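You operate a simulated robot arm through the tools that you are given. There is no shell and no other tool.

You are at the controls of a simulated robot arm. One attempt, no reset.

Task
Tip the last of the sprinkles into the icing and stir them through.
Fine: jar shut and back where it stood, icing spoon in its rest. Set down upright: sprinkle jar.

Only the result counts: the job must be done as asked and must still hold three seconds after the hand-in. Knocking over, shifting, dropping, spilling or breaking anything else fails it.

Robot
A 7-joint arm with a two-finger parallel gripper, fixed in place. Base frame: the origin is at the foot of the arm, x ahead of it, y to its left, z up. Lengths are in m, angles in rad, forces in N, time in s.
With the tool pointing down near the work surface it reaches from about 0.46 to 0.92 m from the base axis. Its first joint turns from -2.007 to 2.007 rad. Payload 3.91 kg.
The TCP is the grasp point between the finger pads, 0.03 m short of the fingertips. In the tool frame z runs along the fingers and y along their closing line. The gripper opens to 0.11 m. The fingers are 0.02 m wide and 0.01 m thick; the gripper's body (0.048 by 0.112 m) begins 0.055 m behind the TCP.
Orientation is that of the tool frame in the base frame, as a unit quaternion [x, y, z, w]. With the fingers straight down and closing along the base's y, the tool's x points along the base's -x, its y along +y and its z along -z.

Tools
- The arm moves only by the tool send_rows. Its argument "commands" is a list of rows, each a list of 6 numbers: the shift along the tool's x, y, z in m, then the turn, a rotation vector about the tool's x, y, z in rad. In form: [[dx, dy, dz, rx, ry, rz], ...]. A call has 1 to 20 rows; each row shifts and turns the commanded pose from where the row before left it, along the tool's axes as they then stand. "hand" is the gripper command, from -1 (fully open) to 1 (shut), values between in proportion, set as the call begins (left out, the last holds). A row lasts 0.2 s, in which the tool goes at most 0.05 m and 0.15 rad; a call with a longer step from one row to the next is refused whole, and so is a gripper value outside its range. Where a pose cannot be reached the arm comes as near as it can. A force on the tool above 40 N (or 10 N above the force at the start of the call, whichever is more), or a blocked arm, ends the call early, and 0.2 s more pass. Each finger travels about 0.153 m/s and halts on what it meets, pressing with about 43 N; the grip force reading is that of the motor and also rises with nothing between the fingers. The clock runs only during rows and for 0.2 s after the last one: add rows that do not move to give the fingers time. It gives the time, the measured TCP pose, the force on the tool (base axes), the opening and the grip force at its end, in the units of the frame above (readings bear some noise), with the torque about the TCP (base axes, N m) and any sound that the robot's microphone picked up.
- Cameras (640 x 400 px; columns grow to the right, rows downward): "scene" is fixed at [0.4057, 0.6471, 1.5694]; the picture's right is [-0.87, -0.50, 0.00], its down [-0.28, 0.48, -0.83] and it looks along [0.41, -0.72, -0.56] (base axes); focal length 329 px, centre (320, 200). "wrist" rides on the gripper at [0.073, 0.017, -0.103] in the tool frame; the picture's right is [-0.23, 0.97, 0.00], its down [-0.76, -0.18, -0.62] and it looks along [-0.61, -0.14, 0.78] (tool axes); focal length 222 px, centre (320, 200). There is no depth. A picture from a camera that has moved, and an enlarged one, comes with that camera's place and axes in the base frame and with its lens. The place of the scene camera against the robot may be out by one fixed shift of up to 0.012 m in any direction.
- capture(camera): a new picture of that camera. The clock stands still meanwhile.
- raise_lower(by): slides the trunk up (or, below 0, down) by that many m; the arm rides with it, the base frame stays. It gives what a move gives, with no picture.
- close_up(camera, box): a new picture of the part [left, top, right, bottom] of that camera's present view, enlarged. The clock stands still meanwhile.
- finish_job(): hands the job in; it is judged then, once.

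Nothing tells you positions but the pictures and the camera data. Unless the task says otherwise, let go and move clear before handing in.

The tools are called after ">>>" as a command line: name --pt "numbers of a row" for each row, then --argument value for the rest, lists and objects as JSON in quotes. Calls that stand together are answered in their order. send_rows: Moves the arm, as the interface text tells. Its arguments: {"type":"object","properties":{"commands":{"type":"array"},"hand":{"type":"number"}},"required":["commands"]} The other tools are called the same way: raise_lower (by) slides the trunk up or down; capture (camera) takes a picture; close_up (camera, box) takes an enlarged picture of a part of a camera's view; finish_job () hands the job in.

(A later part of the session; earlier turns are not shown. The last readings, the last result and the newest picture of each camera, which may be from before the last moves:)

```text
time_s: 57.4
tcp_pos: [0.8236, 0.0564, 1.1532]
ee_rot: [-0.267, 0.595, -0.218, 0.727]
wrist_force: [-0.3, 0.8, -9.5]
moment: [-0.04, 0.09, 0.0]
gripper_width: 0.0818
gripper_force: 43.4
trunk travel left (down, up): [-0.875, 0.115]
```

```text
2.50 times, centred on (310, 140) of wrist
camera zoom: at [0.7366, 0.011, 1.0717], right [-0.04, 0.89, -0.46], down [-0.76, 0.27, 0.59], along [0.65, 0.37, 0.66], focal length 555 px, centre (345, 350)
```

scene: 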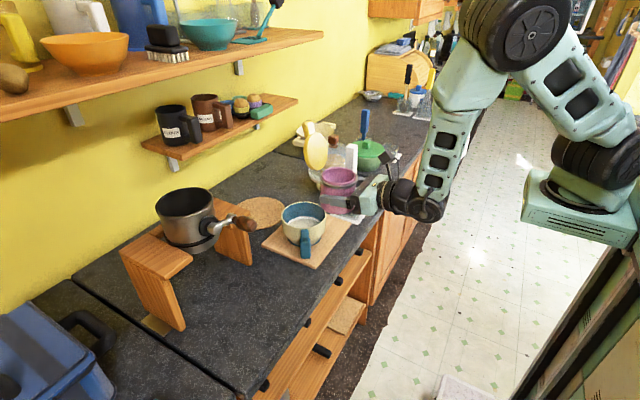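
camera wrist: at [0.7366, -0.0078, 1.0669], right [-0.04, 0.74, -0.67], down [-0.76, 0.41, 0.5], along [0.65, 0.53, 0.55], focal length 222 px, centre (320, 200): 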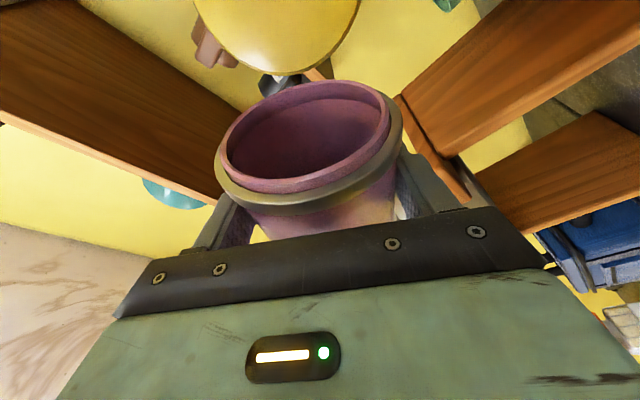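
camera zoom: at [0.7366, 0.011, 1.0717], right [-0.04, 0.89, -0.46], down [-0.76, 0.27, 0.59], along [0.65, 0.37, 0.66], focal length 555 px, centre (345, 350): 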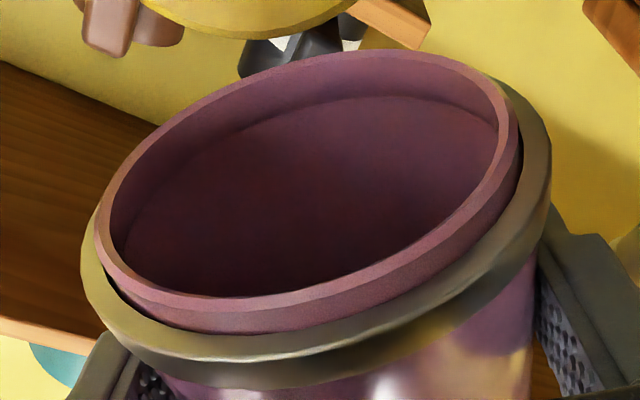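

The jar is empty. I'll roll it back upright.

>>> send_rows --pt "0 0 0 -0.0242 0 -0.1196" --pt "0 0 0 -0.0242 0 -0.1196" --pt "0 0 0 -0.0242 0 -0.1196" --pt "0 0 0 -0.0242 0 -0.1196" --pt "0 0 0 -0.0242 0 -0.1196" --pt "0 0 0 -0.0242 0 -0.1196" --pt "0 0 0 -0.0242 0 -0.1196" --pt "0 0 0 -0.0242 0 -0.1196" --pt "0 0 0 -0.0242 0 -0.1196" --pt "0 0 0 -0.0242 0 -0.1196" --pt "0 0 0 -0.0242 0 -0.1196" --pt "0 0 0 -0.0242 0 -0.1196" --pt "0 0 0 -0.0242 0 -0.1196" --pt "0 0 0 -0.0242 0 -0.1196" --pt "0 0 0 -0.0242 0 -0.1196" --pt "0 0 0 -0.0242 0 -0.1196" --pt "0 0 0 -0.0242 0 -0.1196" --pt "0 0 0 -0.0242 0 -0.1196" --pt "0 0 0 -0.0242 0 -0.1196" --pt "0 0 0 -0.0242 0 -0.1196"

>>> close_up --camera "scene" --box '[230, 120, 390, 260]'

>>> capture --camera "wrist"

```text
time_s: 61.6
tcp_pos: [0.8232, 0.068, 1.1742]
ee_rot: [0.774, 0.0, 0.633, 0.002]
wrist_force: [-0.2, 0.6, -10.5]
moment: [-0.01, 0.1, 0.0]
gripper_width: 0.0812
gripper_force: 42.9
out of reach, approached as far as the arm can: row 13
trunk travel left (down, up): [-0.875, 0.115]
```

```text
2.86 times, centred on (310, 190) of scene
camera zoom: at [0.4057, 0.6471, 1.5694], right [-0.87, -0.5, 0.0], down [-0.28, 0.48, -0.83], along [0.41, -0.72, -0.56], focal length 941 px, centre (349, 229)
```

zoom: 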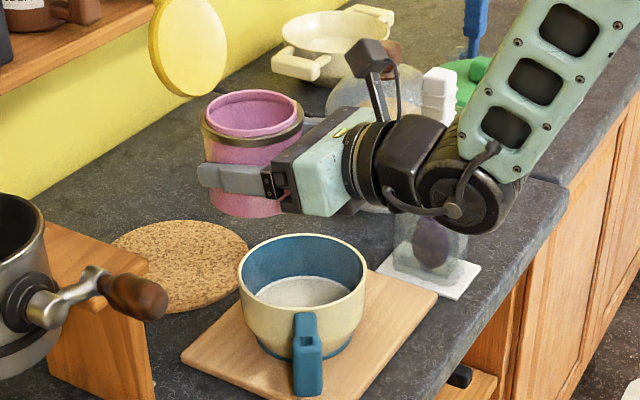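

```text
taken
camera wrist: at [0.7373, 0.0526, 1.2649], right [-0.05, -0.97, -0.22], down [-0.76, 0.18, -0.62], along [0.65, 0.14, -0.75], focal length 222 px, centre (320, 200)
```

wrist: 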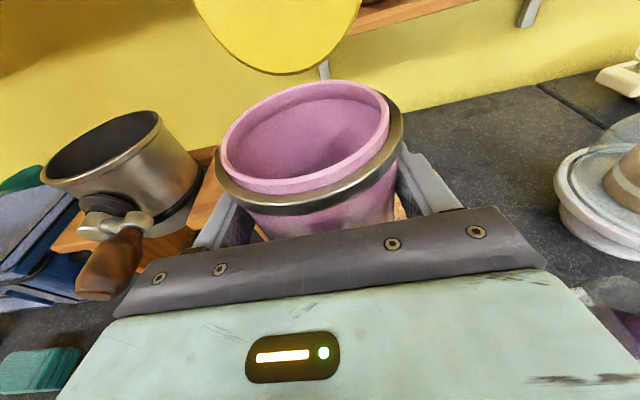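

The jar is upright and empty, and the lid is still open. I'll retrace the path: back from the bowl, then across toward the jar's spot.

>>> send_rows --pt "-0.0016 0 -0.008 0 0 0" --pt "-0.0028 0 -0.014 0 0 0" --pt "-0.0036 0 -0.0175 0 0 0" --pt "-0.0036 0 -0.0175 0 0 0" --pt "-0.0036 0 -0.0175 0 0 0" --pt "-0.0036 0 -0.0175 0 0 0" --pt "-0.0036 0 -0.0175 0 0 0" --pt "-0.0028 0 -0.014 0 0 0" --pt "-0.0022 0 -0.0108 0 0 0" --pt "0 -0.01 0 0 0 0" --pt "0 -0.016 0 0 0 0" --pt "0 -0.02 0 0 0 0" --pt "0 -0.02 0 0 0 0" --pt "0 -0.02 0 0 0 0" --pt "0 -0.015 0 0 0 0" --pt "0 -0.01 0 0 0 0"

>>> capture --camera "scene"

>>> capture --camera "wrist"

```text
time_s: 65.0
tcp_pos: [0.6864, 0.18, 1.1744]
ee_rot: [0.775, -0.001, 0.632, 0.002]
wrist_force: [-0.8, 0.2, -10.3]
moment: [0.01, 0.1, 0.0]
gripper_width: 0.0816
gripper_force: 43.3
trunk travel left (down, up): [-0.875, 0.115]
```

```text
taken
```

scene: 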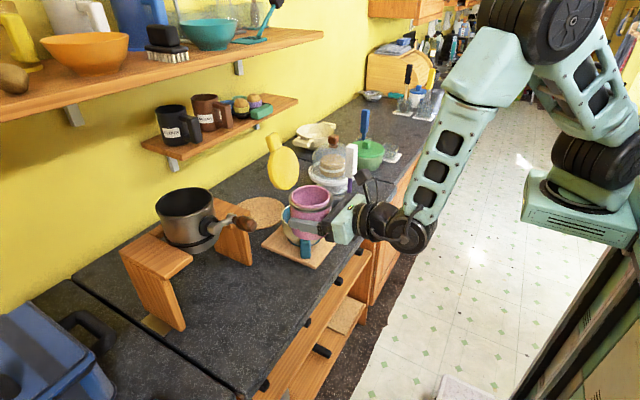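

```text
taken
camera wrist: at [0.5998, 0.1637, 1.2658], right [-0.05, -0.97, -0.22], down [-0.76, 0.18, -0.62], along [0.65, 0.14, -0.75], focal length 222 px, centre (320, 200)
```

wrist: 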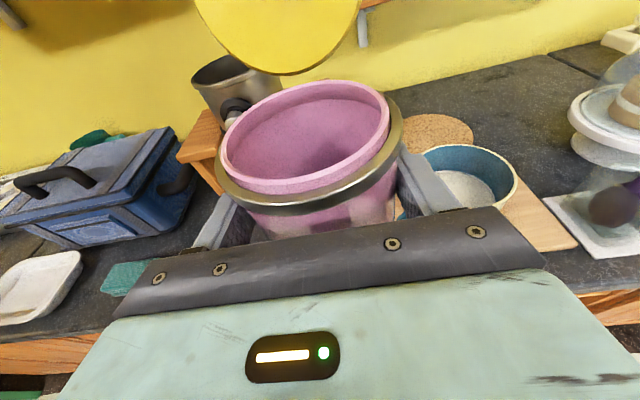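

The jar is back in line with its spot. I'll lower it and then move it forward over where it stood.

>>> send_rows --pt "-0.0147 0 0.003 0 0 0" --pt "-0.0196 0 0.004 0 0 0" --pt "-0.0216 0 0.0044 0 0 0" --pt "-0.0216 0 0.0044 0 0 0" --pt "-0.0216 0 0.0044 0 0 0" --pt "-0.0216 0 0.0044 0 0 0" --pt "-0.0216 0 0.0044 0 0 0" --pt "-0.0196 0 0.004 0 0 0" --pt "-0.0147 0 0.003 0 0 0" --pt "0.0014 0 0.007 0 0 0" --pt "0.0028 0 0.0137 0 0 0" --pt "0.003 0 0.0147 0 0 0" --pt "0.003 0 0.0147 0 0 0" --pt "0.0028 0 0.0137 0 0 0" --pt "0.0016 0 0.0078 0 0 0" --pt "0.001 0 0.005 0 0 0"

>>> close_up --camera "scene" --box '[230, 170, 390, 300]'

>>> capture --camera "wrist"

```text
time_s: 68.4
tcp_pos: [0.764, 0.1805, 0.9941]
ee_rot: [0.774, 0.0, 0.633, 0.0]
wrist_force: [-0.3, -0.4, -10.1]
moment: [-0.01, 0.11, -0.01]
gripper_width: 0.0816
gripper_force: 42.7
trunk travel left (down, up): [-0.875, 0.115]
```

```text
3.08 times, centred on (310, 235) of scene
camera zoom: at [0.4057, 0.6471, 1.5694], right [-0.87, -0.5, 0.0], down [-0.28, 0.48, -0.83], along [0.41, -0.72, -0.56], focal length 1014 px, centre (351, 92)
```

zoom: 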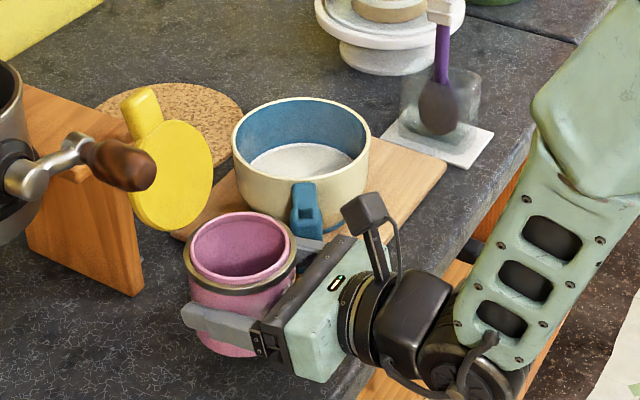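

```text
taken
camera wrist: at [0.6784, 0.1637, 1.0846], right [-0.05, -0.97, -0.22], down [-0.76, 0.18, -0.62], along [0.65, 0.14, -0.75], focal length 222 px, centre (320, 200)
```

wrist: 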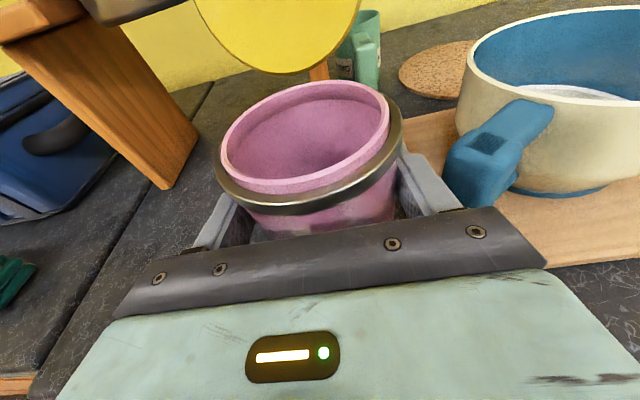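

It's aligned above its spot with clearance to the handle. I'll set it down gently.

>>> send_rows --pt "-0.0137 0 0.0028 0 0 0" --pt "-0.0118 0 0.0024 0 0 0" --pt "-0.0078 0 0.0016 0 0 0" --pt "-0.0034 0 0.0007 0 0 0" --pt "0 0 0 0 0 0"

```text
time_s: 69.6
tcp_pos: [0.7654, 0.1811, 0.9554]
ee_rot: [0.774, -0.001, 0.634, 0.001]
wrist_force: [-0.6, 0.5, -7.3]
moment: [0.12, 0.08, 0.05]
gripper_width: 0.0814
gripper_force: 42.7
trunk travel left (down, up): [-0.875, 0.115]
```

It's partly supported now, so I'll go down one more millimetre.

>>> send_rows --pt "-0.001 0 0.0002 0 0 0" --pt "0 0 0 0 0 0"

```text
time_s: 70.2
tcp_pos: [0.7645, 0.1814, 0.955]
ee_rot: [0.773, 0.0, 0.634, 0.0]
wrist_force: [-2.1, 0.8, -2.1]
moment: [0.11, 0.43, -0.02]
gripper_width: 0.0818
gripper_force: 42.8
trunk travel left (down, up): [-0.875, 0.115]
```

The jar is resting on the counter. I'll open just enough to clear it.

>>> send_rows --pt "0 0 0 0 0 0" --pt "0 0 0 0 0 0" --pt "0 0 0 0 0 0" --hand -0.8

>>> capture --camera "wrist"

>>> close_up --camera "scene" --box '[230, 170, 390, 300]'

```text
time_s: 71.0
tcp_pos: [0.765, 0.1796, 0.9561]
ee_rot: [0.774, -0.001, 0.633, 0.001]
wrist_force: [0.2, 0.1, -0.1]
moment: [-0.01, -0.01, -0.01]
gripper_width: 0.0989
gripper_force: 0.1
trunk travel left (down, up): [-0.875, 0.115]
```

```text
taken
camera wrist: at [0.6787, 0.1643, 1.0463], right [-0.05, -0.97, -0.22], down [-0.76, 0.18, -0.62], along [0.65, 0.14, -0.75], focal length 222 px, centre (320, 200)
```

wrist: 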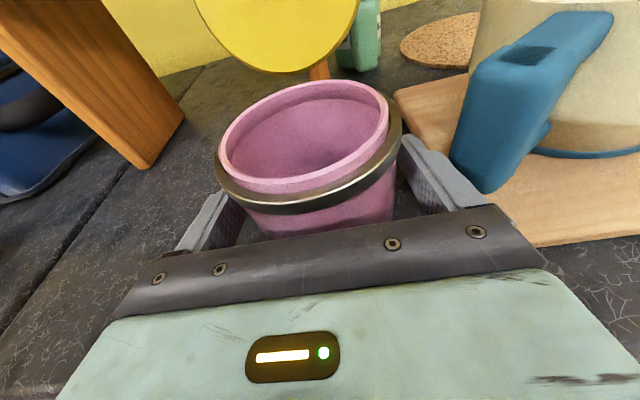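

```text
3.08 times, centred on (310, 235) of scene
camera zoom: at [0.4057, 0.6471, 1.5694], right [-0.87, -0.5, 0.0], down [-0.28, 0.48, -0.83], along [0.41, -0.72, -0.56], focal length 1014 px, centre (351, 92)
```

zoom: 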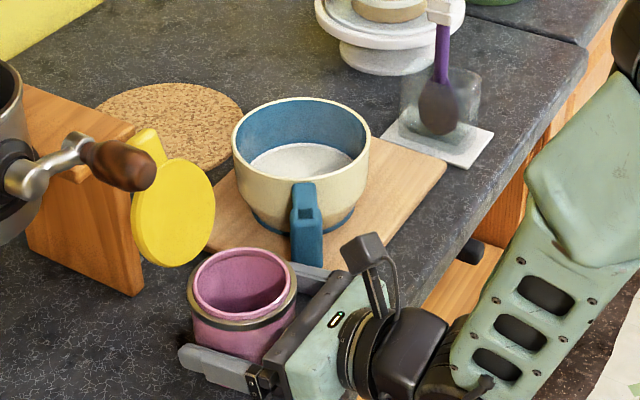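

The jar is released and standing. I'll back straight out, rise, and turn the tool to point down so I can close the lid from behind.

>>> send_rows --pt "0 0 -0.03 0 0 0" --pt "0 0 -0.03 0 0 0" --pt "0 0 -0.03 0 0 0" --pt "0 0 -0.03 0 0 0" --pt "0.0441 0 -0.0089 0 0 0" --pt "0.0441 0 -0.0089 0 0 0" --pt "0.0441 0 -0.0089 0 0 0" --pt "0.0441 0 -0.0089 0 0 0" --pt "0.0441 0 -0.0089 0 0 0" --pt "0.0441 0 -0.0089 0 0 0" --pt "0 0 0 0 -0.1373 0" --pt "0 0 0 0 -0.1373 0" --pt "0 0 0 0 -0.1373 0" --pt "0 0 0 0 -0.1373 0" --pt "0 0 0 0 -0.1373 0" --pt "0 0 0 0 -0.1373 0" --pt "0 0 0 0 -0.1373 0" --pt "0 0 0 0 -0.1373 0" --pt "0 0 0 0 -0.1373 0" --pt "0 0 0 0 -0.1373 0"

>>> capture --camera "scene"

>>> capture --camera "wrist"

```text
time_s: 75.2
tcp_pos: [0.6465, 0.1796, 1.2498]
ee_rot: [1.0, -0.001, -0.002, 0.0]
wrist_force: [-0.2, -0.2, -0.1]
moment: [0.03, -0.02, -0.01]
gripper_width: 0.0989
gripper_force: 0.1
trunk travel left (down, up): [-0.875, 0.115]
```

```text
taken
```

scene: 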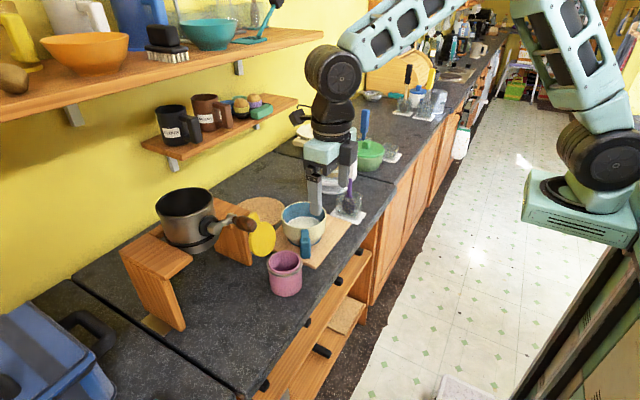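

```text
taken
camera wrist: at [0.7211, 0.1639, 1.3521], right [-0.23, -0.97, 0.0], down [-0.76, 0.18, 0.63], along [-0.61, 0.14, -0.78], focal length 222 px, centre (320, 200)
```

wrist: 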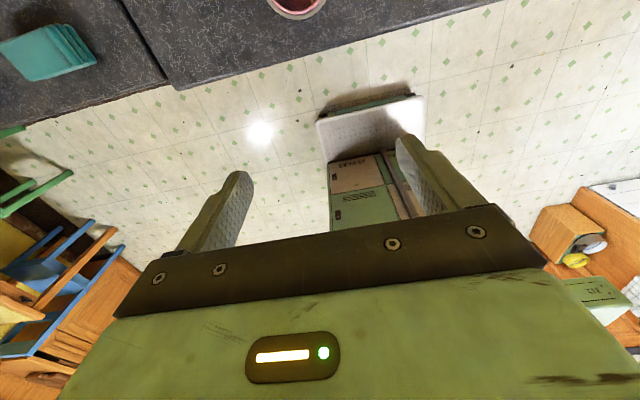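

Now I'll turn the wrist so the camera is on the bowl's side, and move to where I can see the lid's angle from the side.

>>> send_rows --pt "0 0 0 0 0 0.15" --pt "0 0 0 0 0 0.15" --pt "0 0 0 0 0 0.15" --pt "0 0 0 0 0 0.15" --pt "0 0 0 0 0 0.15" --pt "0 0 0 0 0 0.15" --pt "0 0 0 0 0 0.15" --pt "0 0 0 0 0 0.15" --pt "0 0 0 0 0 0.15" --pt "0 0 0 0 0 0.15" --pt "0 0 0 0 0 0.0708" --pt "0.024 -0.0307 0.006 0 0 0" --pt "0.024 -0.0307 0.006 0 0 0" --pt "0.024 -0.0307 0.006 0 0 0" --pt "0.024 -0.0307 0.006 0 0 0" --pt "0.024 -0.0307 0.006 0 0 0" --hand 1

>>> capture --camera "wrist"

>>> close_up --camera "wrist" --box '[200, 60, 440, 220]'

```text
time_s: 78.6
tcp_pos: [0.8014, 0.0597, 1.2201]
ee_rot: [-0.706, 0.708, -0.001, -0.001]
wrist_force: [-0.8, -1.0, 0.6]
moment: [-0.04, 0.0, 0.0]
gripper_width: 0.0001
gripper_force: 37.9
trunk travel left (down, up): [-0.875, 0.115]
```

```text
taken
camera wrist: at [0.7858, -0.0113, 1.3227], right [-0.97, 0.23, 0.0], down [0.18, 0.76, 0.62], along [0.14, 0.61, -0.78], focal length 222 px, centre (320, 200)
```

wrist: 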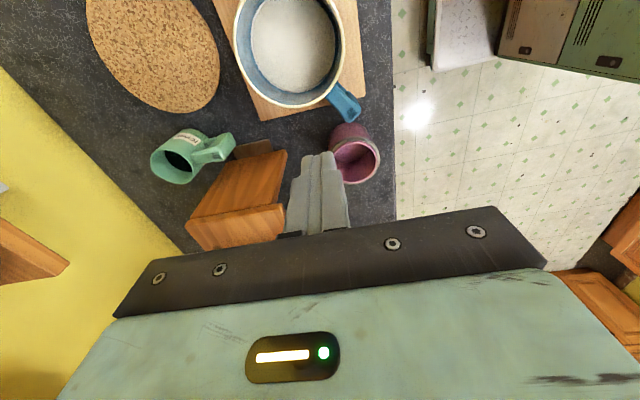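

```text
2.50 times, centred on (320, 140) of wrist
camera zoom: at [0.7858, -0.0113, 1.3227], right [-0.97, 0.23, 0.0], down [0.18, 0.76, 0.62], along [0.14, 0.61, -0.78], focal length 555 px, centre (320, 350)
```

zoom: 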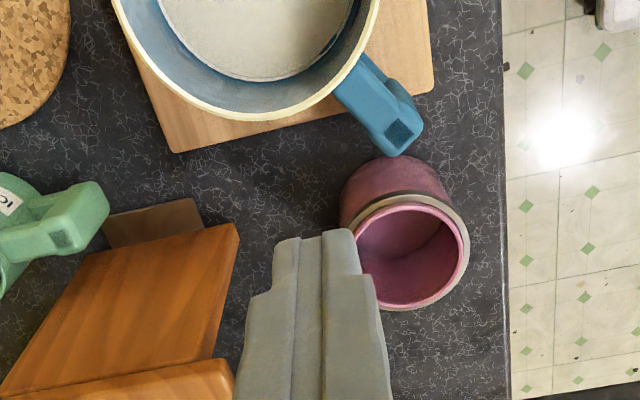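

The lid is hidden behind the fingers from here. First I'll look at the icing, where I'd expect to see sprinkles.

>>> close_up --camera "wrist" --box '[220, 0, 380, 110]'

>>> close_up --camera "scene" --box '[230, 190, 350, 300]'

```text
3.64 times, centred on (300, 55) of wrist
camera zoom: at [0.7858, -0.0113, 1.3227], right [-0.97, 0.23, 0.0], down [0.18, 0.76, 0.62], along [0.14, 0.61, -0.78], focal length 808 px, centre (393, 727)
```

zoom: 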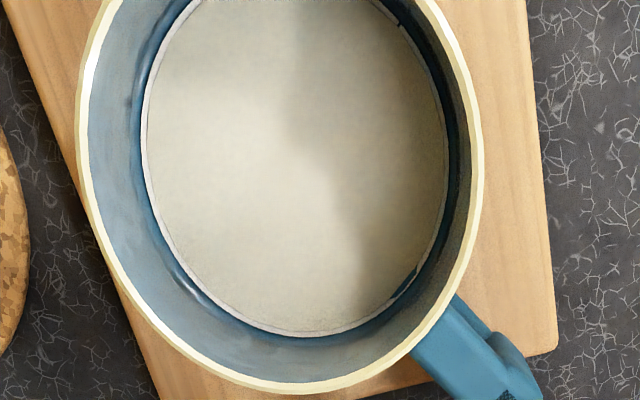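

```text
3.64 times, centred on (290, 245) of scene
camera zoom: at [0.4057, 0.6471, 1.5694], right [-0.87, -0.5, 0.0], down [-0.28, 0.48, -0.83], along [0.41, -0.72, -0.56], focal length 1198 px, centre (429, 36)
```

zoom: 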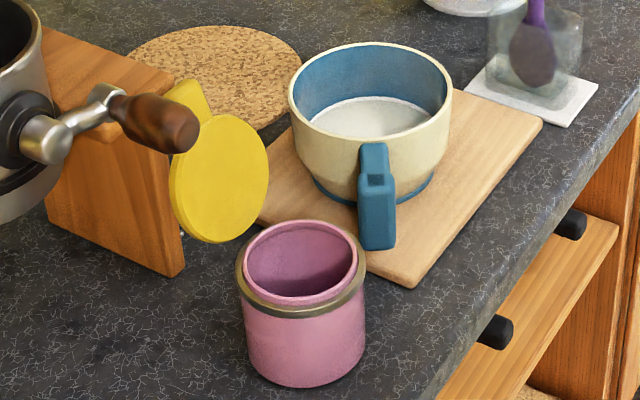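

The icing level looks a little higher with nothing spilled around it; stirring should show the sprinkles. The lid is open about 111°, with the stand close behind it. I'll position the closed fingers behind the lid's -y half, clear of the stand.

>>> send_rows --pt "-0.0308 -0.0242 0.0067 0 0 0" --pt "-0.0308 -0.0242 0.0067 0 0 0" --pt "-0.0308 -0.0242 0.0067 0 0 0"

>>> capture --camera "wrist"

>>> close_up --camera "scene" --box '[200, 150, 340, 260]'

```text
time_s: 79.4
tcp_pos: [0.8727, 0.1502, 1.1992]
ee_rot: [-0.707, 0.707, 0.0, -0.002]
wrist_force: [-0.9, -1.2, 0.2]
moment: [0.04, -0.06, 0.0]
gripper_width: 0.0001
gripper_force: 37.5
trunk travel left (down, up): [-0.875, 0.115]
```

```text
taken
camera wrist: at [0.857, 0.0784, 1.3028], right [-0.97, 0.23, 0.0], down [0.18, 0.76, 0.62], along [0.14, 0.61, -0.78], focal length 222 px, centre (320, 200)
```

wrist: 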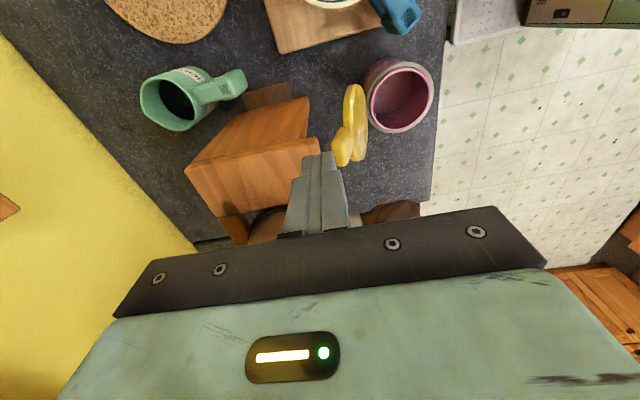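

```text
3.64 times, centred on (270, 205) of scene
camera zoom: at [0.4057, 0.6471, 1.5694], right [-0.87, -0.5, 0.0], down [-0.28, 0.48, -0.83], along [0.41, -0.72, -0.56], focal length 1198 px, centre (502, 182)
```

zoom: 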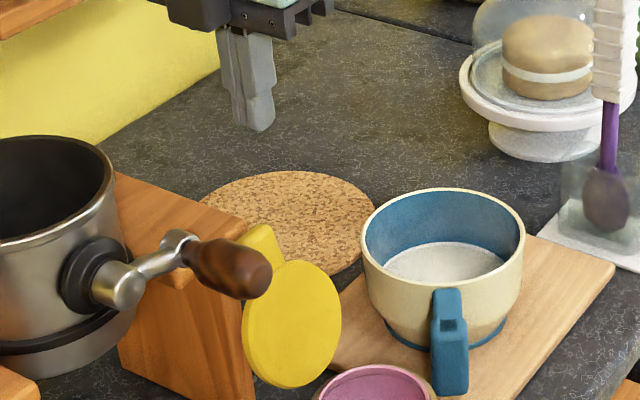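

The lid is nearly edge-on from here. I'll zoom in to measure the gap between the fingertips, lid and stand.

>>> close_up --camera "wrist" --box '[270, 60, 450, 220]'

```text
2.50 times, centred on (360, 140) of wrist
camera zoom: at [0.857, 0.0784, 1.3028], right [-0.97, 0.23, 0.0], down [0.18, 0.76, 0.62], along [0.14, 0.61, -0.78], focal length 555 px, centre (220, 350)
```

zoom: 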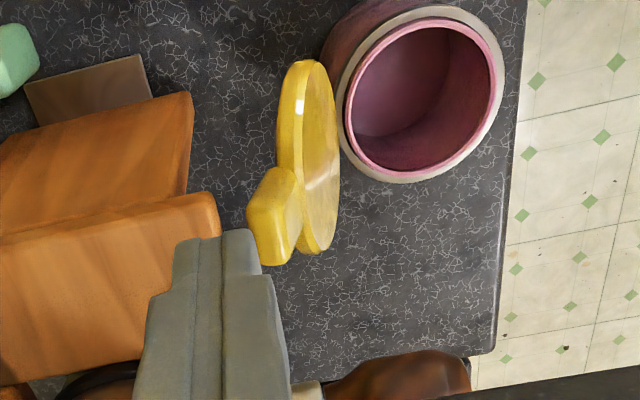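

The gaps are about 1 cm to both the stand and the lid. I'll lower straight down behind the lid.

>>> send_rows --pt "0 0 0.03 0 0 0" --pt "0 0 0.03 0 0 0" --pt "0 0 0.03 0 0 0" --pt "0 0 0.028 0 0 0"

>>> close_up --camera "wrist" --box '[270, 30, 450, 220]'

>>> close_up --camera "scene" --box '[200, 170, 340, 280]'

```text
time_s: 80.4
tcp_pos: [0.8714, 0.1524, 1.0818]
ee_rot: [-0.706, 0.708, 0.0, -0.001]
wrist_force: [1.1, 0.4, 1.4]
moment: [0.03, 0.01, -0.01]
gripper_width: 0.0001
gripper_force: 37.7
trunk travel left (down, up): [-0.875, 0.115]
```

```text
2.11 times, centred on (360, 125) of wrist
camera zoom: at [0.8567, 0.0797, 1.1842], right [-0.97, 0.23, 0.0], down [0.18, 0.76, 0.62], along [0.14, 0.61, -0.78], focal length 468 px, centre (236, 358)
```

zoom: 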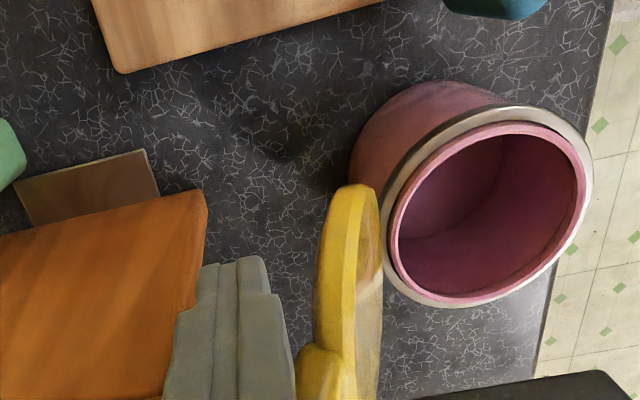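

```text
3.64 times, centred on (270, 225) of scene
camera zoom: at [0.4057, 0.6471, 1.5694], right [-0.87, -0.5, 0.0], down [-0.28, 0.48, -0.83], along [0.41, -0.72, -0.56], focal length 1198 px, centre (502, 109)
```

zoom: 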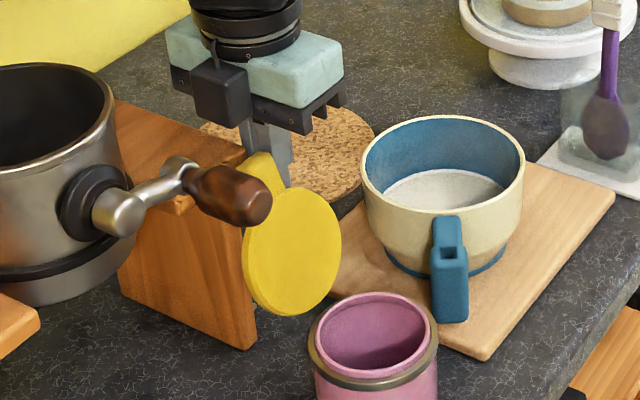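

The fingers are behind the lid. I'll push slowly toward the robot until the lid passes vertical.

>>> send_rows --pt "0 0.01 0 0 0 0" --pt "0 0.01 0 0 0 0" --pt "0 0.01 0 0 0 0" --pt "0 0.01 0 0 0 0" --pt "0 0.008 0 0 0 0"

>>> close_up --camera "wrist" --box '[270, 30, 450, 220]'

>>> close_up --camera "scene" --box '[200, 170, 340, 300]'

```text
time_s: 81.6
tcp_pos: [0.8244, 0.153, 1.08]
ee_rot: [-0.706, 0.708, 0.001, -0.003]
wrist_force: [-0.3, -0.4, 0.4]
moment: [0.01, -0.02, -0.01]
gripper_width: 0.0
gripper_force: 37.2
trunk travel left (down, up): [-0.875, 0.115]
```

```text
2.11 times, centred on (360, 125) of wrist
camera zoom: at [0.8084, 0.0798, 1.183], right [-0.97, 0.23, 0.0], down [0.18, 0.76, 0.62], along [0.14, 0.61, -0.78], focal length 468 px, centre (236, 358)
```

zoom: 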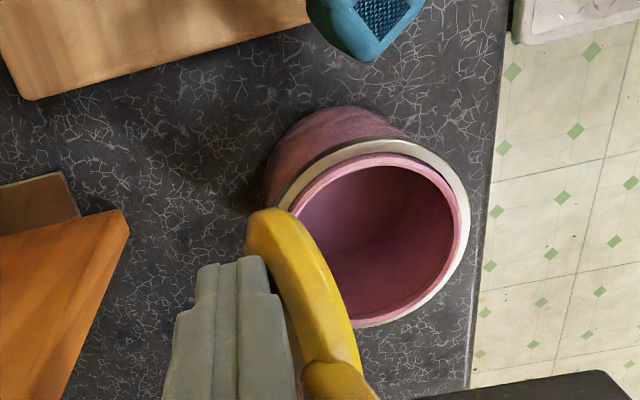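

```text
3.08 times, centred on (270, 235) of scene
camera zoom: at [0.4057, 0.6471, 1.5694], right [-0.87, -0.5, 0.0], down [-0.28, 0.48, -0.83], along [0.41, -0.72, -0.56], focal length 1014 px, centre (474, 92)
```

zoom: 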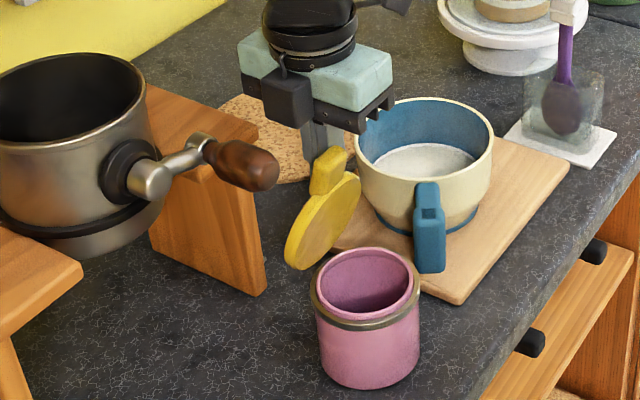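

The off-centre push turned the jar slightly instead of only moving the lid. I'll stop and look before continuing.

>>> capture --camera "wrist"

>>> close_up --camera "scene" --box '[255, 200, 325, 300]'

```text
taken
camera wrist: at [0.8084, 0.0798, 1.183], right [-0.97, 0.23, 0.0], down [0.18, 0.76, 0.62], along [0.14, 0.61, -0.78], focal length 222 px, centre (320, 200)
```

wrist: 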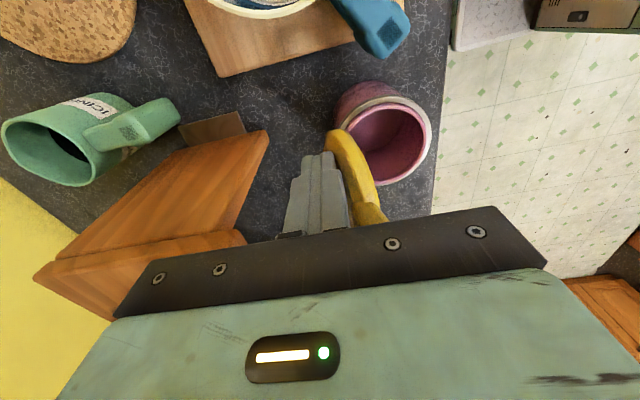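

```text
4.00 times, centred on (290, 250) of scene
camera zoom: at [0.4057, 0.6471, 1.5694], right [-0.87, -0.5, 0.0], down [-0.28, 0.48, -0.83], along [0.41, -0.72, -0.56], focal length 1318 px, centre (440, 0)
```

zoom: 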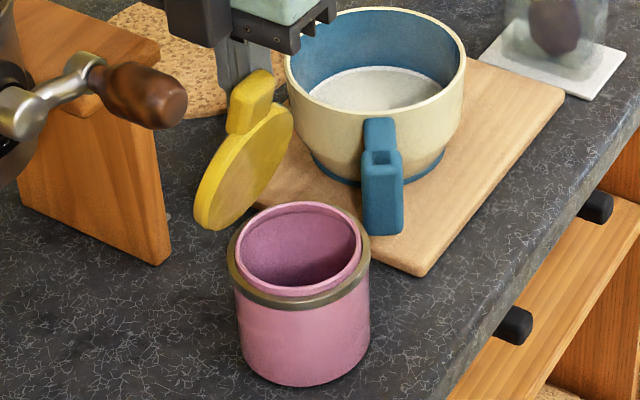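

The lid looks close to vertical now. I'll back the finger off and rise for a clear look at the lid and the jar's rotation.

>>> send_rows --pt "0 -0.015 0 0 0 0" --pt "0 -0.01 0 0 0 0" --pt "0 0 -0.04 0 0 0" --pt "0 0 -0.04 0 0 0" --pt "0.02 0 -0.04 0 0 0"

>>> capture --camera "wrist"

>>> close_up --camera "wrist" --box '[280, 50, 480, 210]'

>>> close_up --camera "scene" --box '[245, 200, 335, 300]'

```text
time_s: 82.8
tcp_pos: [0.8473, 0.1315, 1.2014]
ee_rot: [0.707, -0.707, -0.001, 0.001]
wrist_force: [1.1, -0.1, -1.1]
moment: [-0.01, 0.01, 0.01]
gripper_width: 0.0001
gripper_force: 37.5
trunk travel left (down, up): [-0.875, 0.115]
```

```text
taken
camera wrist: at [0.8323, 0.0605, 1.3034], right [-0.97, 0.23, 0.0], down [0.18, 0.76, 0.62], along [0.14, 0.61, -0.78], focal length 222 px, centre (320, 200)
```

wrist: 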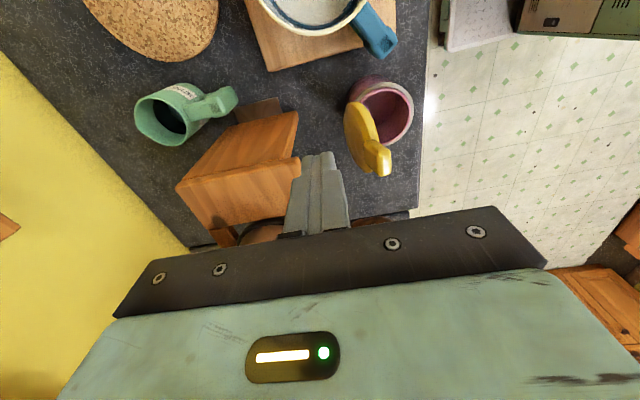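

```text
2.50 times, centred on (380, 130) of wrist
camera zoom: at [0.8323, 0.0605, 1.3034], right [-0.97, 0.23, 0.0], down [0.18, 0.76, 0.62], along [0.14, 0.61, -0.78], focal length 555 px, centre (170, 375)
```

zoom: 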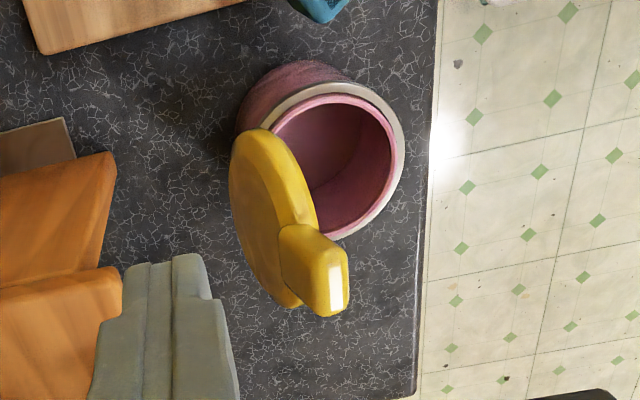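

```text
4.00 times, centred on (290, 250) of scene
camera zoom: at [0.4057, 0.6471, 1.5694], right [-0.87, -0.5, 0.0], down [-0.28, 0.48, -0.83], along [0.41, -0.72, -0.56], focal length 1318 px, centre (440, 0)
```

zoom: 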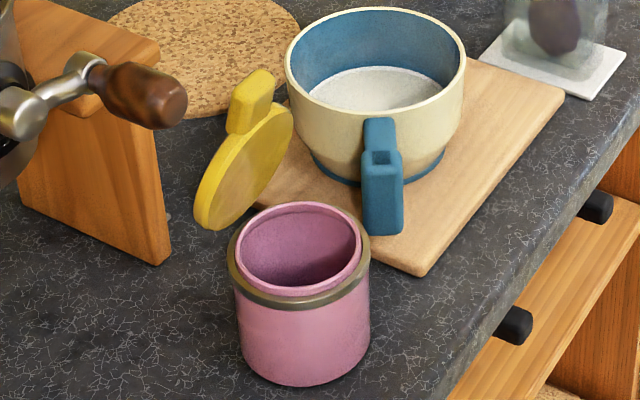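

The hinge has enough friction to hold the lid at about 77°, and the jar is upright with only a slight turn. I'll push the lid again at its centre line, following the closing arc.

>>> send_rows --pt "-0.0405 0.0123 0 0 0 0" --pt "0 0 0.04 0 0 0" --pt "0 0 0.0384 0 0 0" --pt "0 0.012 0 0 0 0" --pt "0 0.0117 0 0 0 0" --pt "0 0.0125 0.0057 0 0 0" --pt "0 0.0125 0.0057 0 0 0"

>>> capture --camera "wrist"

>>> close_up --camera "scene" --box '[235, 190, 345, 300]'

```text
time_s: 84.4
tcp_pos: [0.7867, 0.1746, 1.1124]
ee_rot: [-0.706, 0.708, 0.0, -0.001]
wrist_force: [-0.4, 0.3, -0.2]
moment: [0.01, 0.0, 0.04]
gripper_width: 0.0
gripper_force: 37.6
trunk travel left (down, up): [-0.875, 0.115]
```

```text
taken
camera wrist: at [0.7721, 0.1018, 1.2149], right [-0.97, 0.23, 0.0], down [0.18, 0.76, 0.62], along [0.14, 0.61, -0.78], focal length 222 px, centre (320, 200)
```

wrist: 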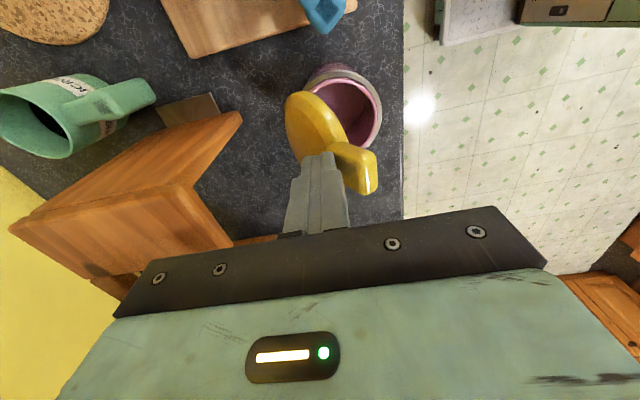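

```text
3.64 times, centred on (290, 245) of scene
camera zoom: at [0.4057, 0.6471, 1.5694], right [-0.87, -0.5, 0.0], down [-0.28, 0.48, -0.83], along [0.41, -0.72, -0.56], focal length 1198 px, centre (429, 36)
```

zoom: 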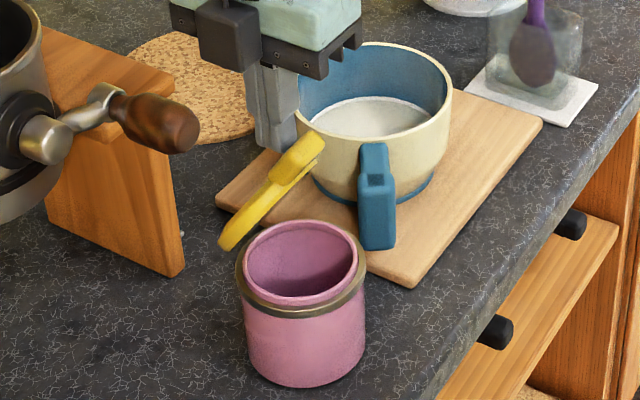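

The lid is at about 55° and closing properly. I'll continue down the arc.

>>> send_rows --pt "0 0.0085 0.0077 0 0 0" --pt "0 0.0085 0.0077 0 0 0" --pt "0 0.0059 0.0091 0 0 0" --pt "0 0.0059 0.0091 0 0 0" --pt "0 0.0055 0.0091 0 0 0" --pt "0 0.0055 0.0091 0 0 0"

>>> capture --camera "wrist"

>>> close_up --camera "scene" --box '[235, 190, 345, 300]'

```text
time_s: 85.8
tcp_pos: [0.7478, 0.1728, 1.0592]
ee_rot: [0.707, -0.707, 0.0, 0.0]
wrist_force: [0.0, 0.0, 0.0]
moment: [0.0, -0.01, -0.01]
gripper_width: 0.0
gripper_force: 37.4
trunk travel left (down, up): [-0.875, 0.115]
```

```text
taken
camera wrist: at [0.7327, 0.1005, 1.1626], right [-0.97, 0.23, 0.0], down [0.18, 0.76, 0.62], along [0.14, 0.61, -0.78], focal length 222 px, centre (320, 200)
```

wrist: 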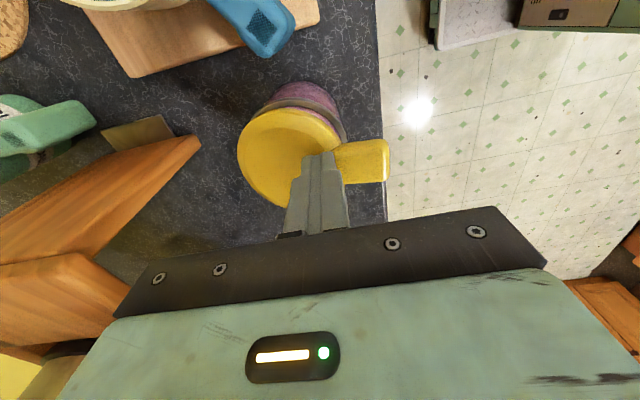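

```text
3.64 times, centred on (290, 245) of scene
camera zoom: at [0.4057, 0.6471, 1.5694], right [-0.87, -0.5, 0.0], down [-0.28, 0.48, -0.83], along [0.41, -0.72, -0.56], focal length 1198 px, centre (429, 36)
```

zoom: 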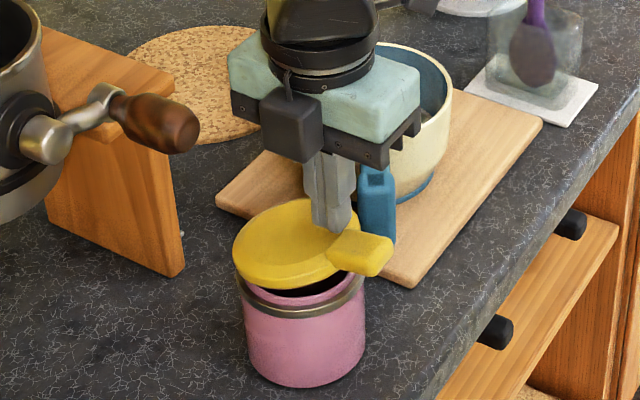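

Almost shut. I'll follow the last stretch down and press lightly.

>>> send_rows --pt "0 0.003 0.009 0 0 0" --pt "0 0.002 0.008 0 0 0" --pt "0 0 0.004 0 0 0" --pt "0 0 0.002 0 0 0"

>>> close_up --camera "scene" --box '[235, 190, 345, 300]'

```text
time_s: 86.8
tcp_pos: [0.7451, 0.1732, 1.0426]
ee_rot: [-0.706, 0.708, -0.002, 0.002]
wrist_force: [-8.0, -4.9, 22.9]
moment: [-0.11, 0.38, 0.07]
gripper_width: 0.0
gripper_force: 37.9
trunk travel left (down, up): [-0.875, 0.115]
stopped in row 4: the force on the tool passed its limit at 43 N (the readings are from after the stop); the commanded pose is now the measured one
```

```text
3.64 times, centred on (290, 245) of scene
camera zoom: at [0.4057, 0.6471, 1.5694], right [-0.87, -0.5, 0.0], down [-0.28, 0.48, -0.83], along [0.41, -0.72, -0.56], focal length 1198 px, centre (429, 36)
```

zoom: 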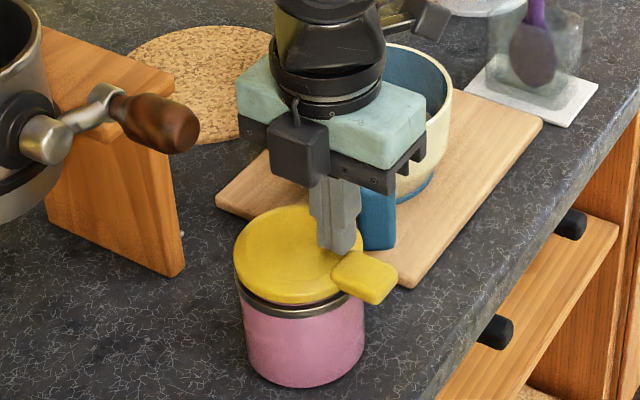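

The lid is at its closed stop. I'll lift off and check that it stays shut.

>>> send_rows --pt "0 0 -0.01 0 0 0" --pt "0 0 -0.03 0 0 0" --pt "0 0 -0.045 0 0 0" --pt "0 0 -0.045 0 0 0" --pt "0 0 -0.045 0 0 0" --pt "0.03 0 -0.02 0 0 0" --pt "0.045 0 0 0 0 0" --pt "0.04 0 0 0 0 0"

>>> close_up --camera "scene" --box '[255, 230, 325, 300]'

>>> capture --camera "wrist"

```text
time_s: 88.6
tcp_pos: [0.745, 0.0579, 1.2334]
ee_rot: [-0.706, 0.708, -0.001, 0.002]
wrist_force: [-0.7, 0.0, 0.0]
moment: [-0.05, 0.01, 0.02]
gripper_width: 0.0
gripper_force: 38.0
trunk travel left (down, up): [-0.875, 0.115]
```

```text
5.71 times, centred on (290, 265) of scene
camera zoom: at [0.4057, 0.6471, 1.5694], right [-0.87, -0.5, 0.0], down [-0.28, 0.48, -0.83], along [0.41, -0.72, -0.56], focal length 1882 px, centre (491, -171)
```

zoom: 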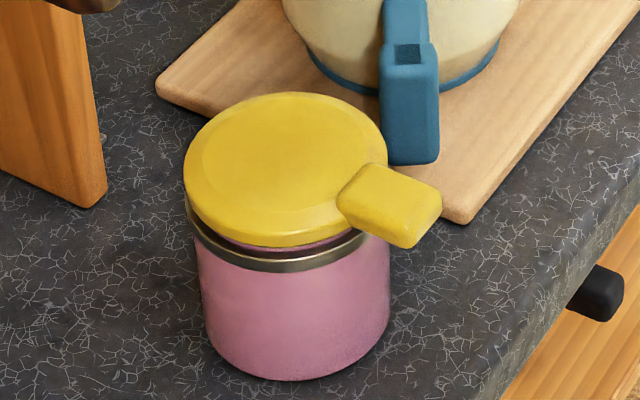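

```text
taken
camera wrist: at [0.729, -0.0137, 1.3356], right [-0.97, 0.23, 0.0], down [0.18, 0.76, 0.62], along [0.14, 0.61, -0.78], focal length 222 px, centre (320, 200)
```

wrist: 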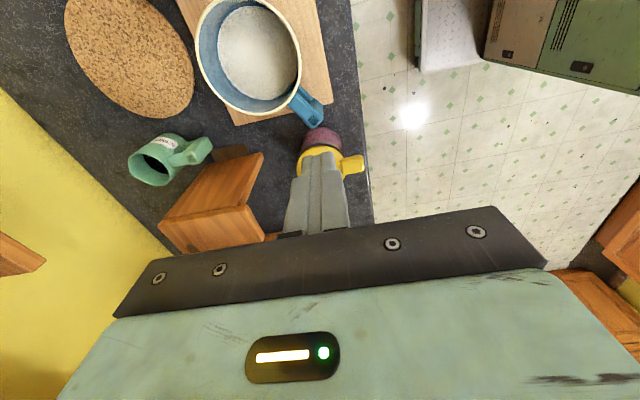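

The jar is shut and standing where it was. Next is the spoon: I'll turn the wrist back and move where I can see its handle and rest.

>>> send_rows --pt "0 0 0 0 0 0.15" --pt "0 0 0 0 0 0.15" --pt "0 0 0 0 0 0.15" --pt "0 0 0 0 0 0.15" --pt "0 0 0 0 0 0.15" --pt "0 0 0 0 0 0.15" --pt "0 0 0 0 0 0.15" --pt "0 0 0 0 0 0.15" --pt "0 0 0 0 0 0.15" --pt "0 0 0 0 0 0.15" --pt "0 0 0 0 0 0.0708" --pt "0.0242 -0.038 -0.0045 0 0 0" --pt "0.0242 -0.038 -0.0045 0 0 0" --pt "0.0242 -0.038 -0.0045 0 0 0" --pt "0.0242 -0.038 -0.0045 0 0 0" --pt "0.0242 -0.038 -0.0045 0 0 0" --pt "0.0242 -0.038 -0.0045 0 0 0" --hand -1

>>> capture --camera "wrist"

>>> close_up --camera "wrist" --box '[230, 90, 430, 230]'

>>> close_up --camera "scene" --box '[310, 130, 390, 230]'

```text
time_s: 92.2
tcp_pos: [0.6002, -0.1693, 1.2602]
ee_rot: [0.0, 1.0, 0.0, 0.001]
wrist_force: [-0.4, 0.9, -0.1]
moment: [-0.02, 0.04, -0.01]
gripper_width: 0.1101
gripper_force: 0.0
trunk travel left (down, up): [-0.875, 0.115]
```

```text
taken
camera wrist: at [0.5293, -0.1519, 1.3633], right [0.23, 0.97, 0.0], down [0.76, -0.18, 0.62], along [0.61, -0.14, -0.78], focal length 222 px, centre (320, 200)
```

wrist: 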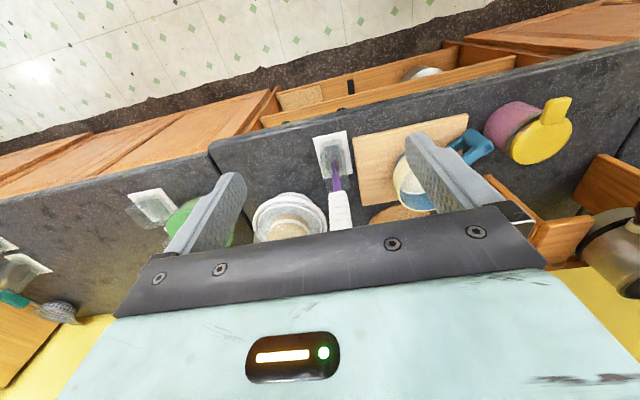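

```text
2.86 times, centred on (330, 160) of wrist
camera zoom: at [0.5293, -0.1519, 1.3633], right [0.23, 0.97, 0.0], down [0.76, -0.18, 0.62], along [0.61, -0.14, -0.78], focal length 635 px, centre (291, 314)
```

zoom: 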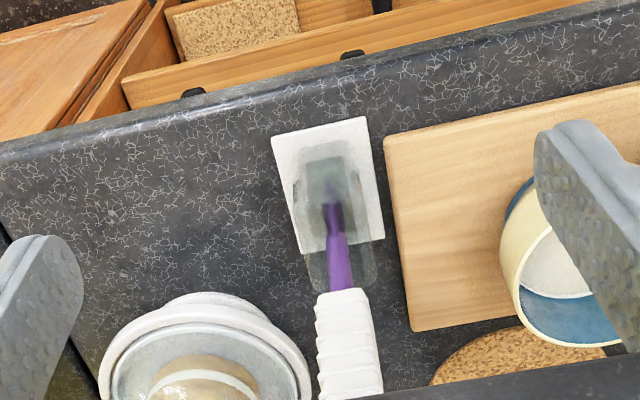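

```text
4.00 times, centred on (350, 180) of scene
camera zoom: at [0.4057, 0.6471, 1.5694], right [-0.87, -0.5, 0.0], down [-0.28, 0.48, -0.83], along [0.41, -0.72, -0.56], focal length 1318 px, centre (200, 280)
```

zoom: 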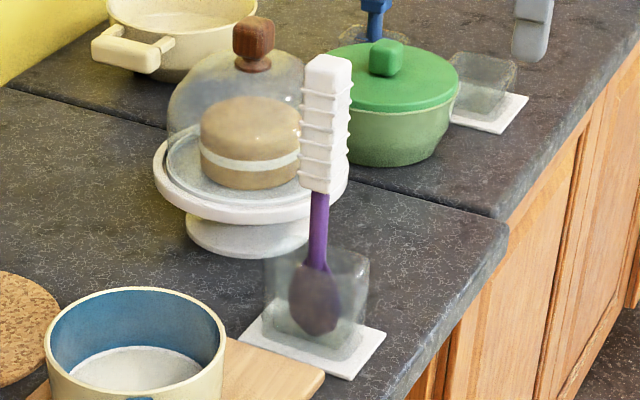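

The spoon stands nearly vertical at about (0.766, -0.176), with its white handle from z 1.05 to 1.157. I'll move closer to refine the handle's position before coming down on it.

>>> send_rows --pt "-0.033 -0.002 0.0033 0 0 0" --pt "-0.033 -0.002 0.0033 0 0 0" --pt "-0.033 -0.002 0.0033 0 0 0"

>>> capture --camera "wrist"

>>> close_up --camera "wrist" --box '[260, 90, 400, 220]'

```text
time_s: 93.0
tcp_pos: [0.697, -0.1777, 1.2506]
ee_rot: [0.001, 1.0, 0.001, 0.003]
wrist_force: [-0.8, 0.2, 0.2]
moment: [-0.01, 0.0, 0.01]
gripper_width: 0.11
gripper_force: 0.0
trunk travel left (down, up): [-0.875, 0.115]
```

```text
taken
camera wrist: at [0.6254, -0.1601, 1.3543], right [0.23, 0.97, 0.0], down [0.76, -0.18, 0.63], along [0.61, -0.14, -0.78], focal length 222 px, centre (320, 200)
```

wrist: 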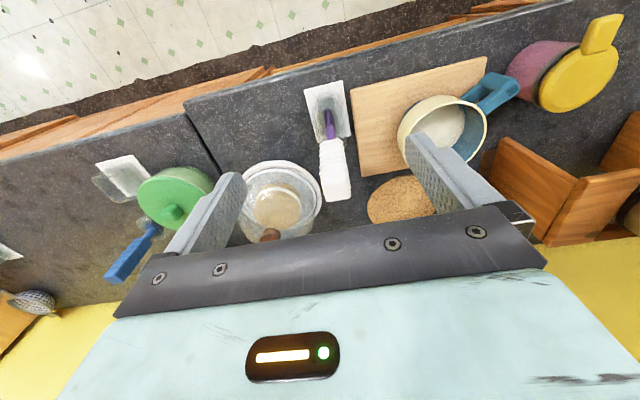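

```text
3.08 times, centred on (330, 155) of wrist
camera zoom: at [0.6254, -0.1601, 1.3543], right [0.23, 0.97, 0.0], down [0.76, -0.18, 0.63], along [0.61, -0.14, -0.78], focal length 684 px, centre (289, 338)
```

zoom: 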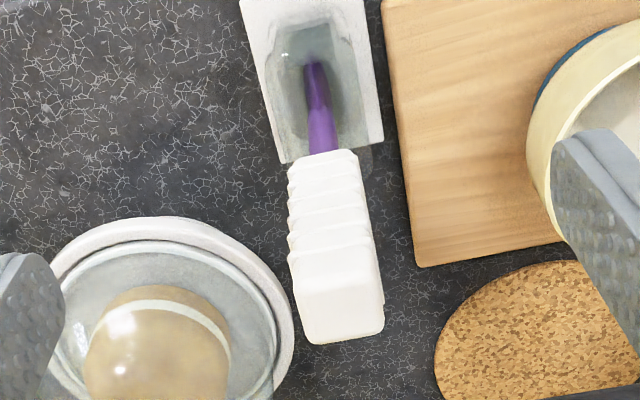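

The handle is square and aligned with the y axis, centred at about (0.765, -0.174), with its top near z 1.165. I'll move directly above it and verify.

>>> send_rows --pt "-0.034 0.0018 0.01 0 0 0" --pt "-0.034 0.0018 0.01 0 0 0"

>>> capture --camera "wrist"

>>> close_up --camera "scene" --box '[290, 100, 410, 230]'

```text
time_s: 93.6
tcp_pos: [0.766, -0.1733, 1.2317]
ee_rot: [0.001, 1.0, 0.0, 0.001]
wrist_force: [-0.3, 0.0, 0.9]
moment: [-0.01, -0.04, 0.01]
gripper_width: 0.1099
gripper_force: 0.1
trunk travel left (down, up): [-0.875, 0.115]
```

```text
taken
camera wrist: at [0.6947, -0.155, 1.3351], right [0.23, 0.97, 0.0], down [0.76, -0.18, 0.62], along [0.61, -0.14, -0.78], focal length 222 px, centre (320, 200)
```

wrist: 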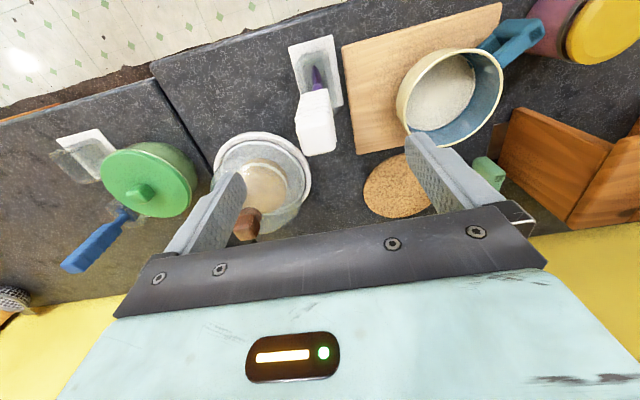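

```text
3.08 times, centred on (350, 165) of scene
camera zoom: at [0.4057, 0.6471, 1.5694], right [-0.87, -0.5, 0.0], down [-0.28, 0.48, -0.83], along [0.41, -0.72, -0.56], focal length 1014 px, centre (228, 308)
```

zoom: 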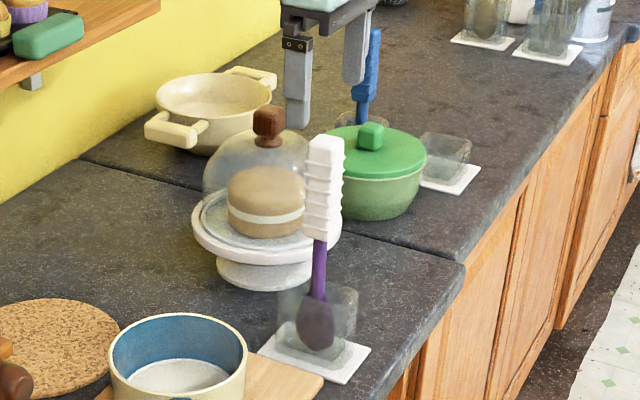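

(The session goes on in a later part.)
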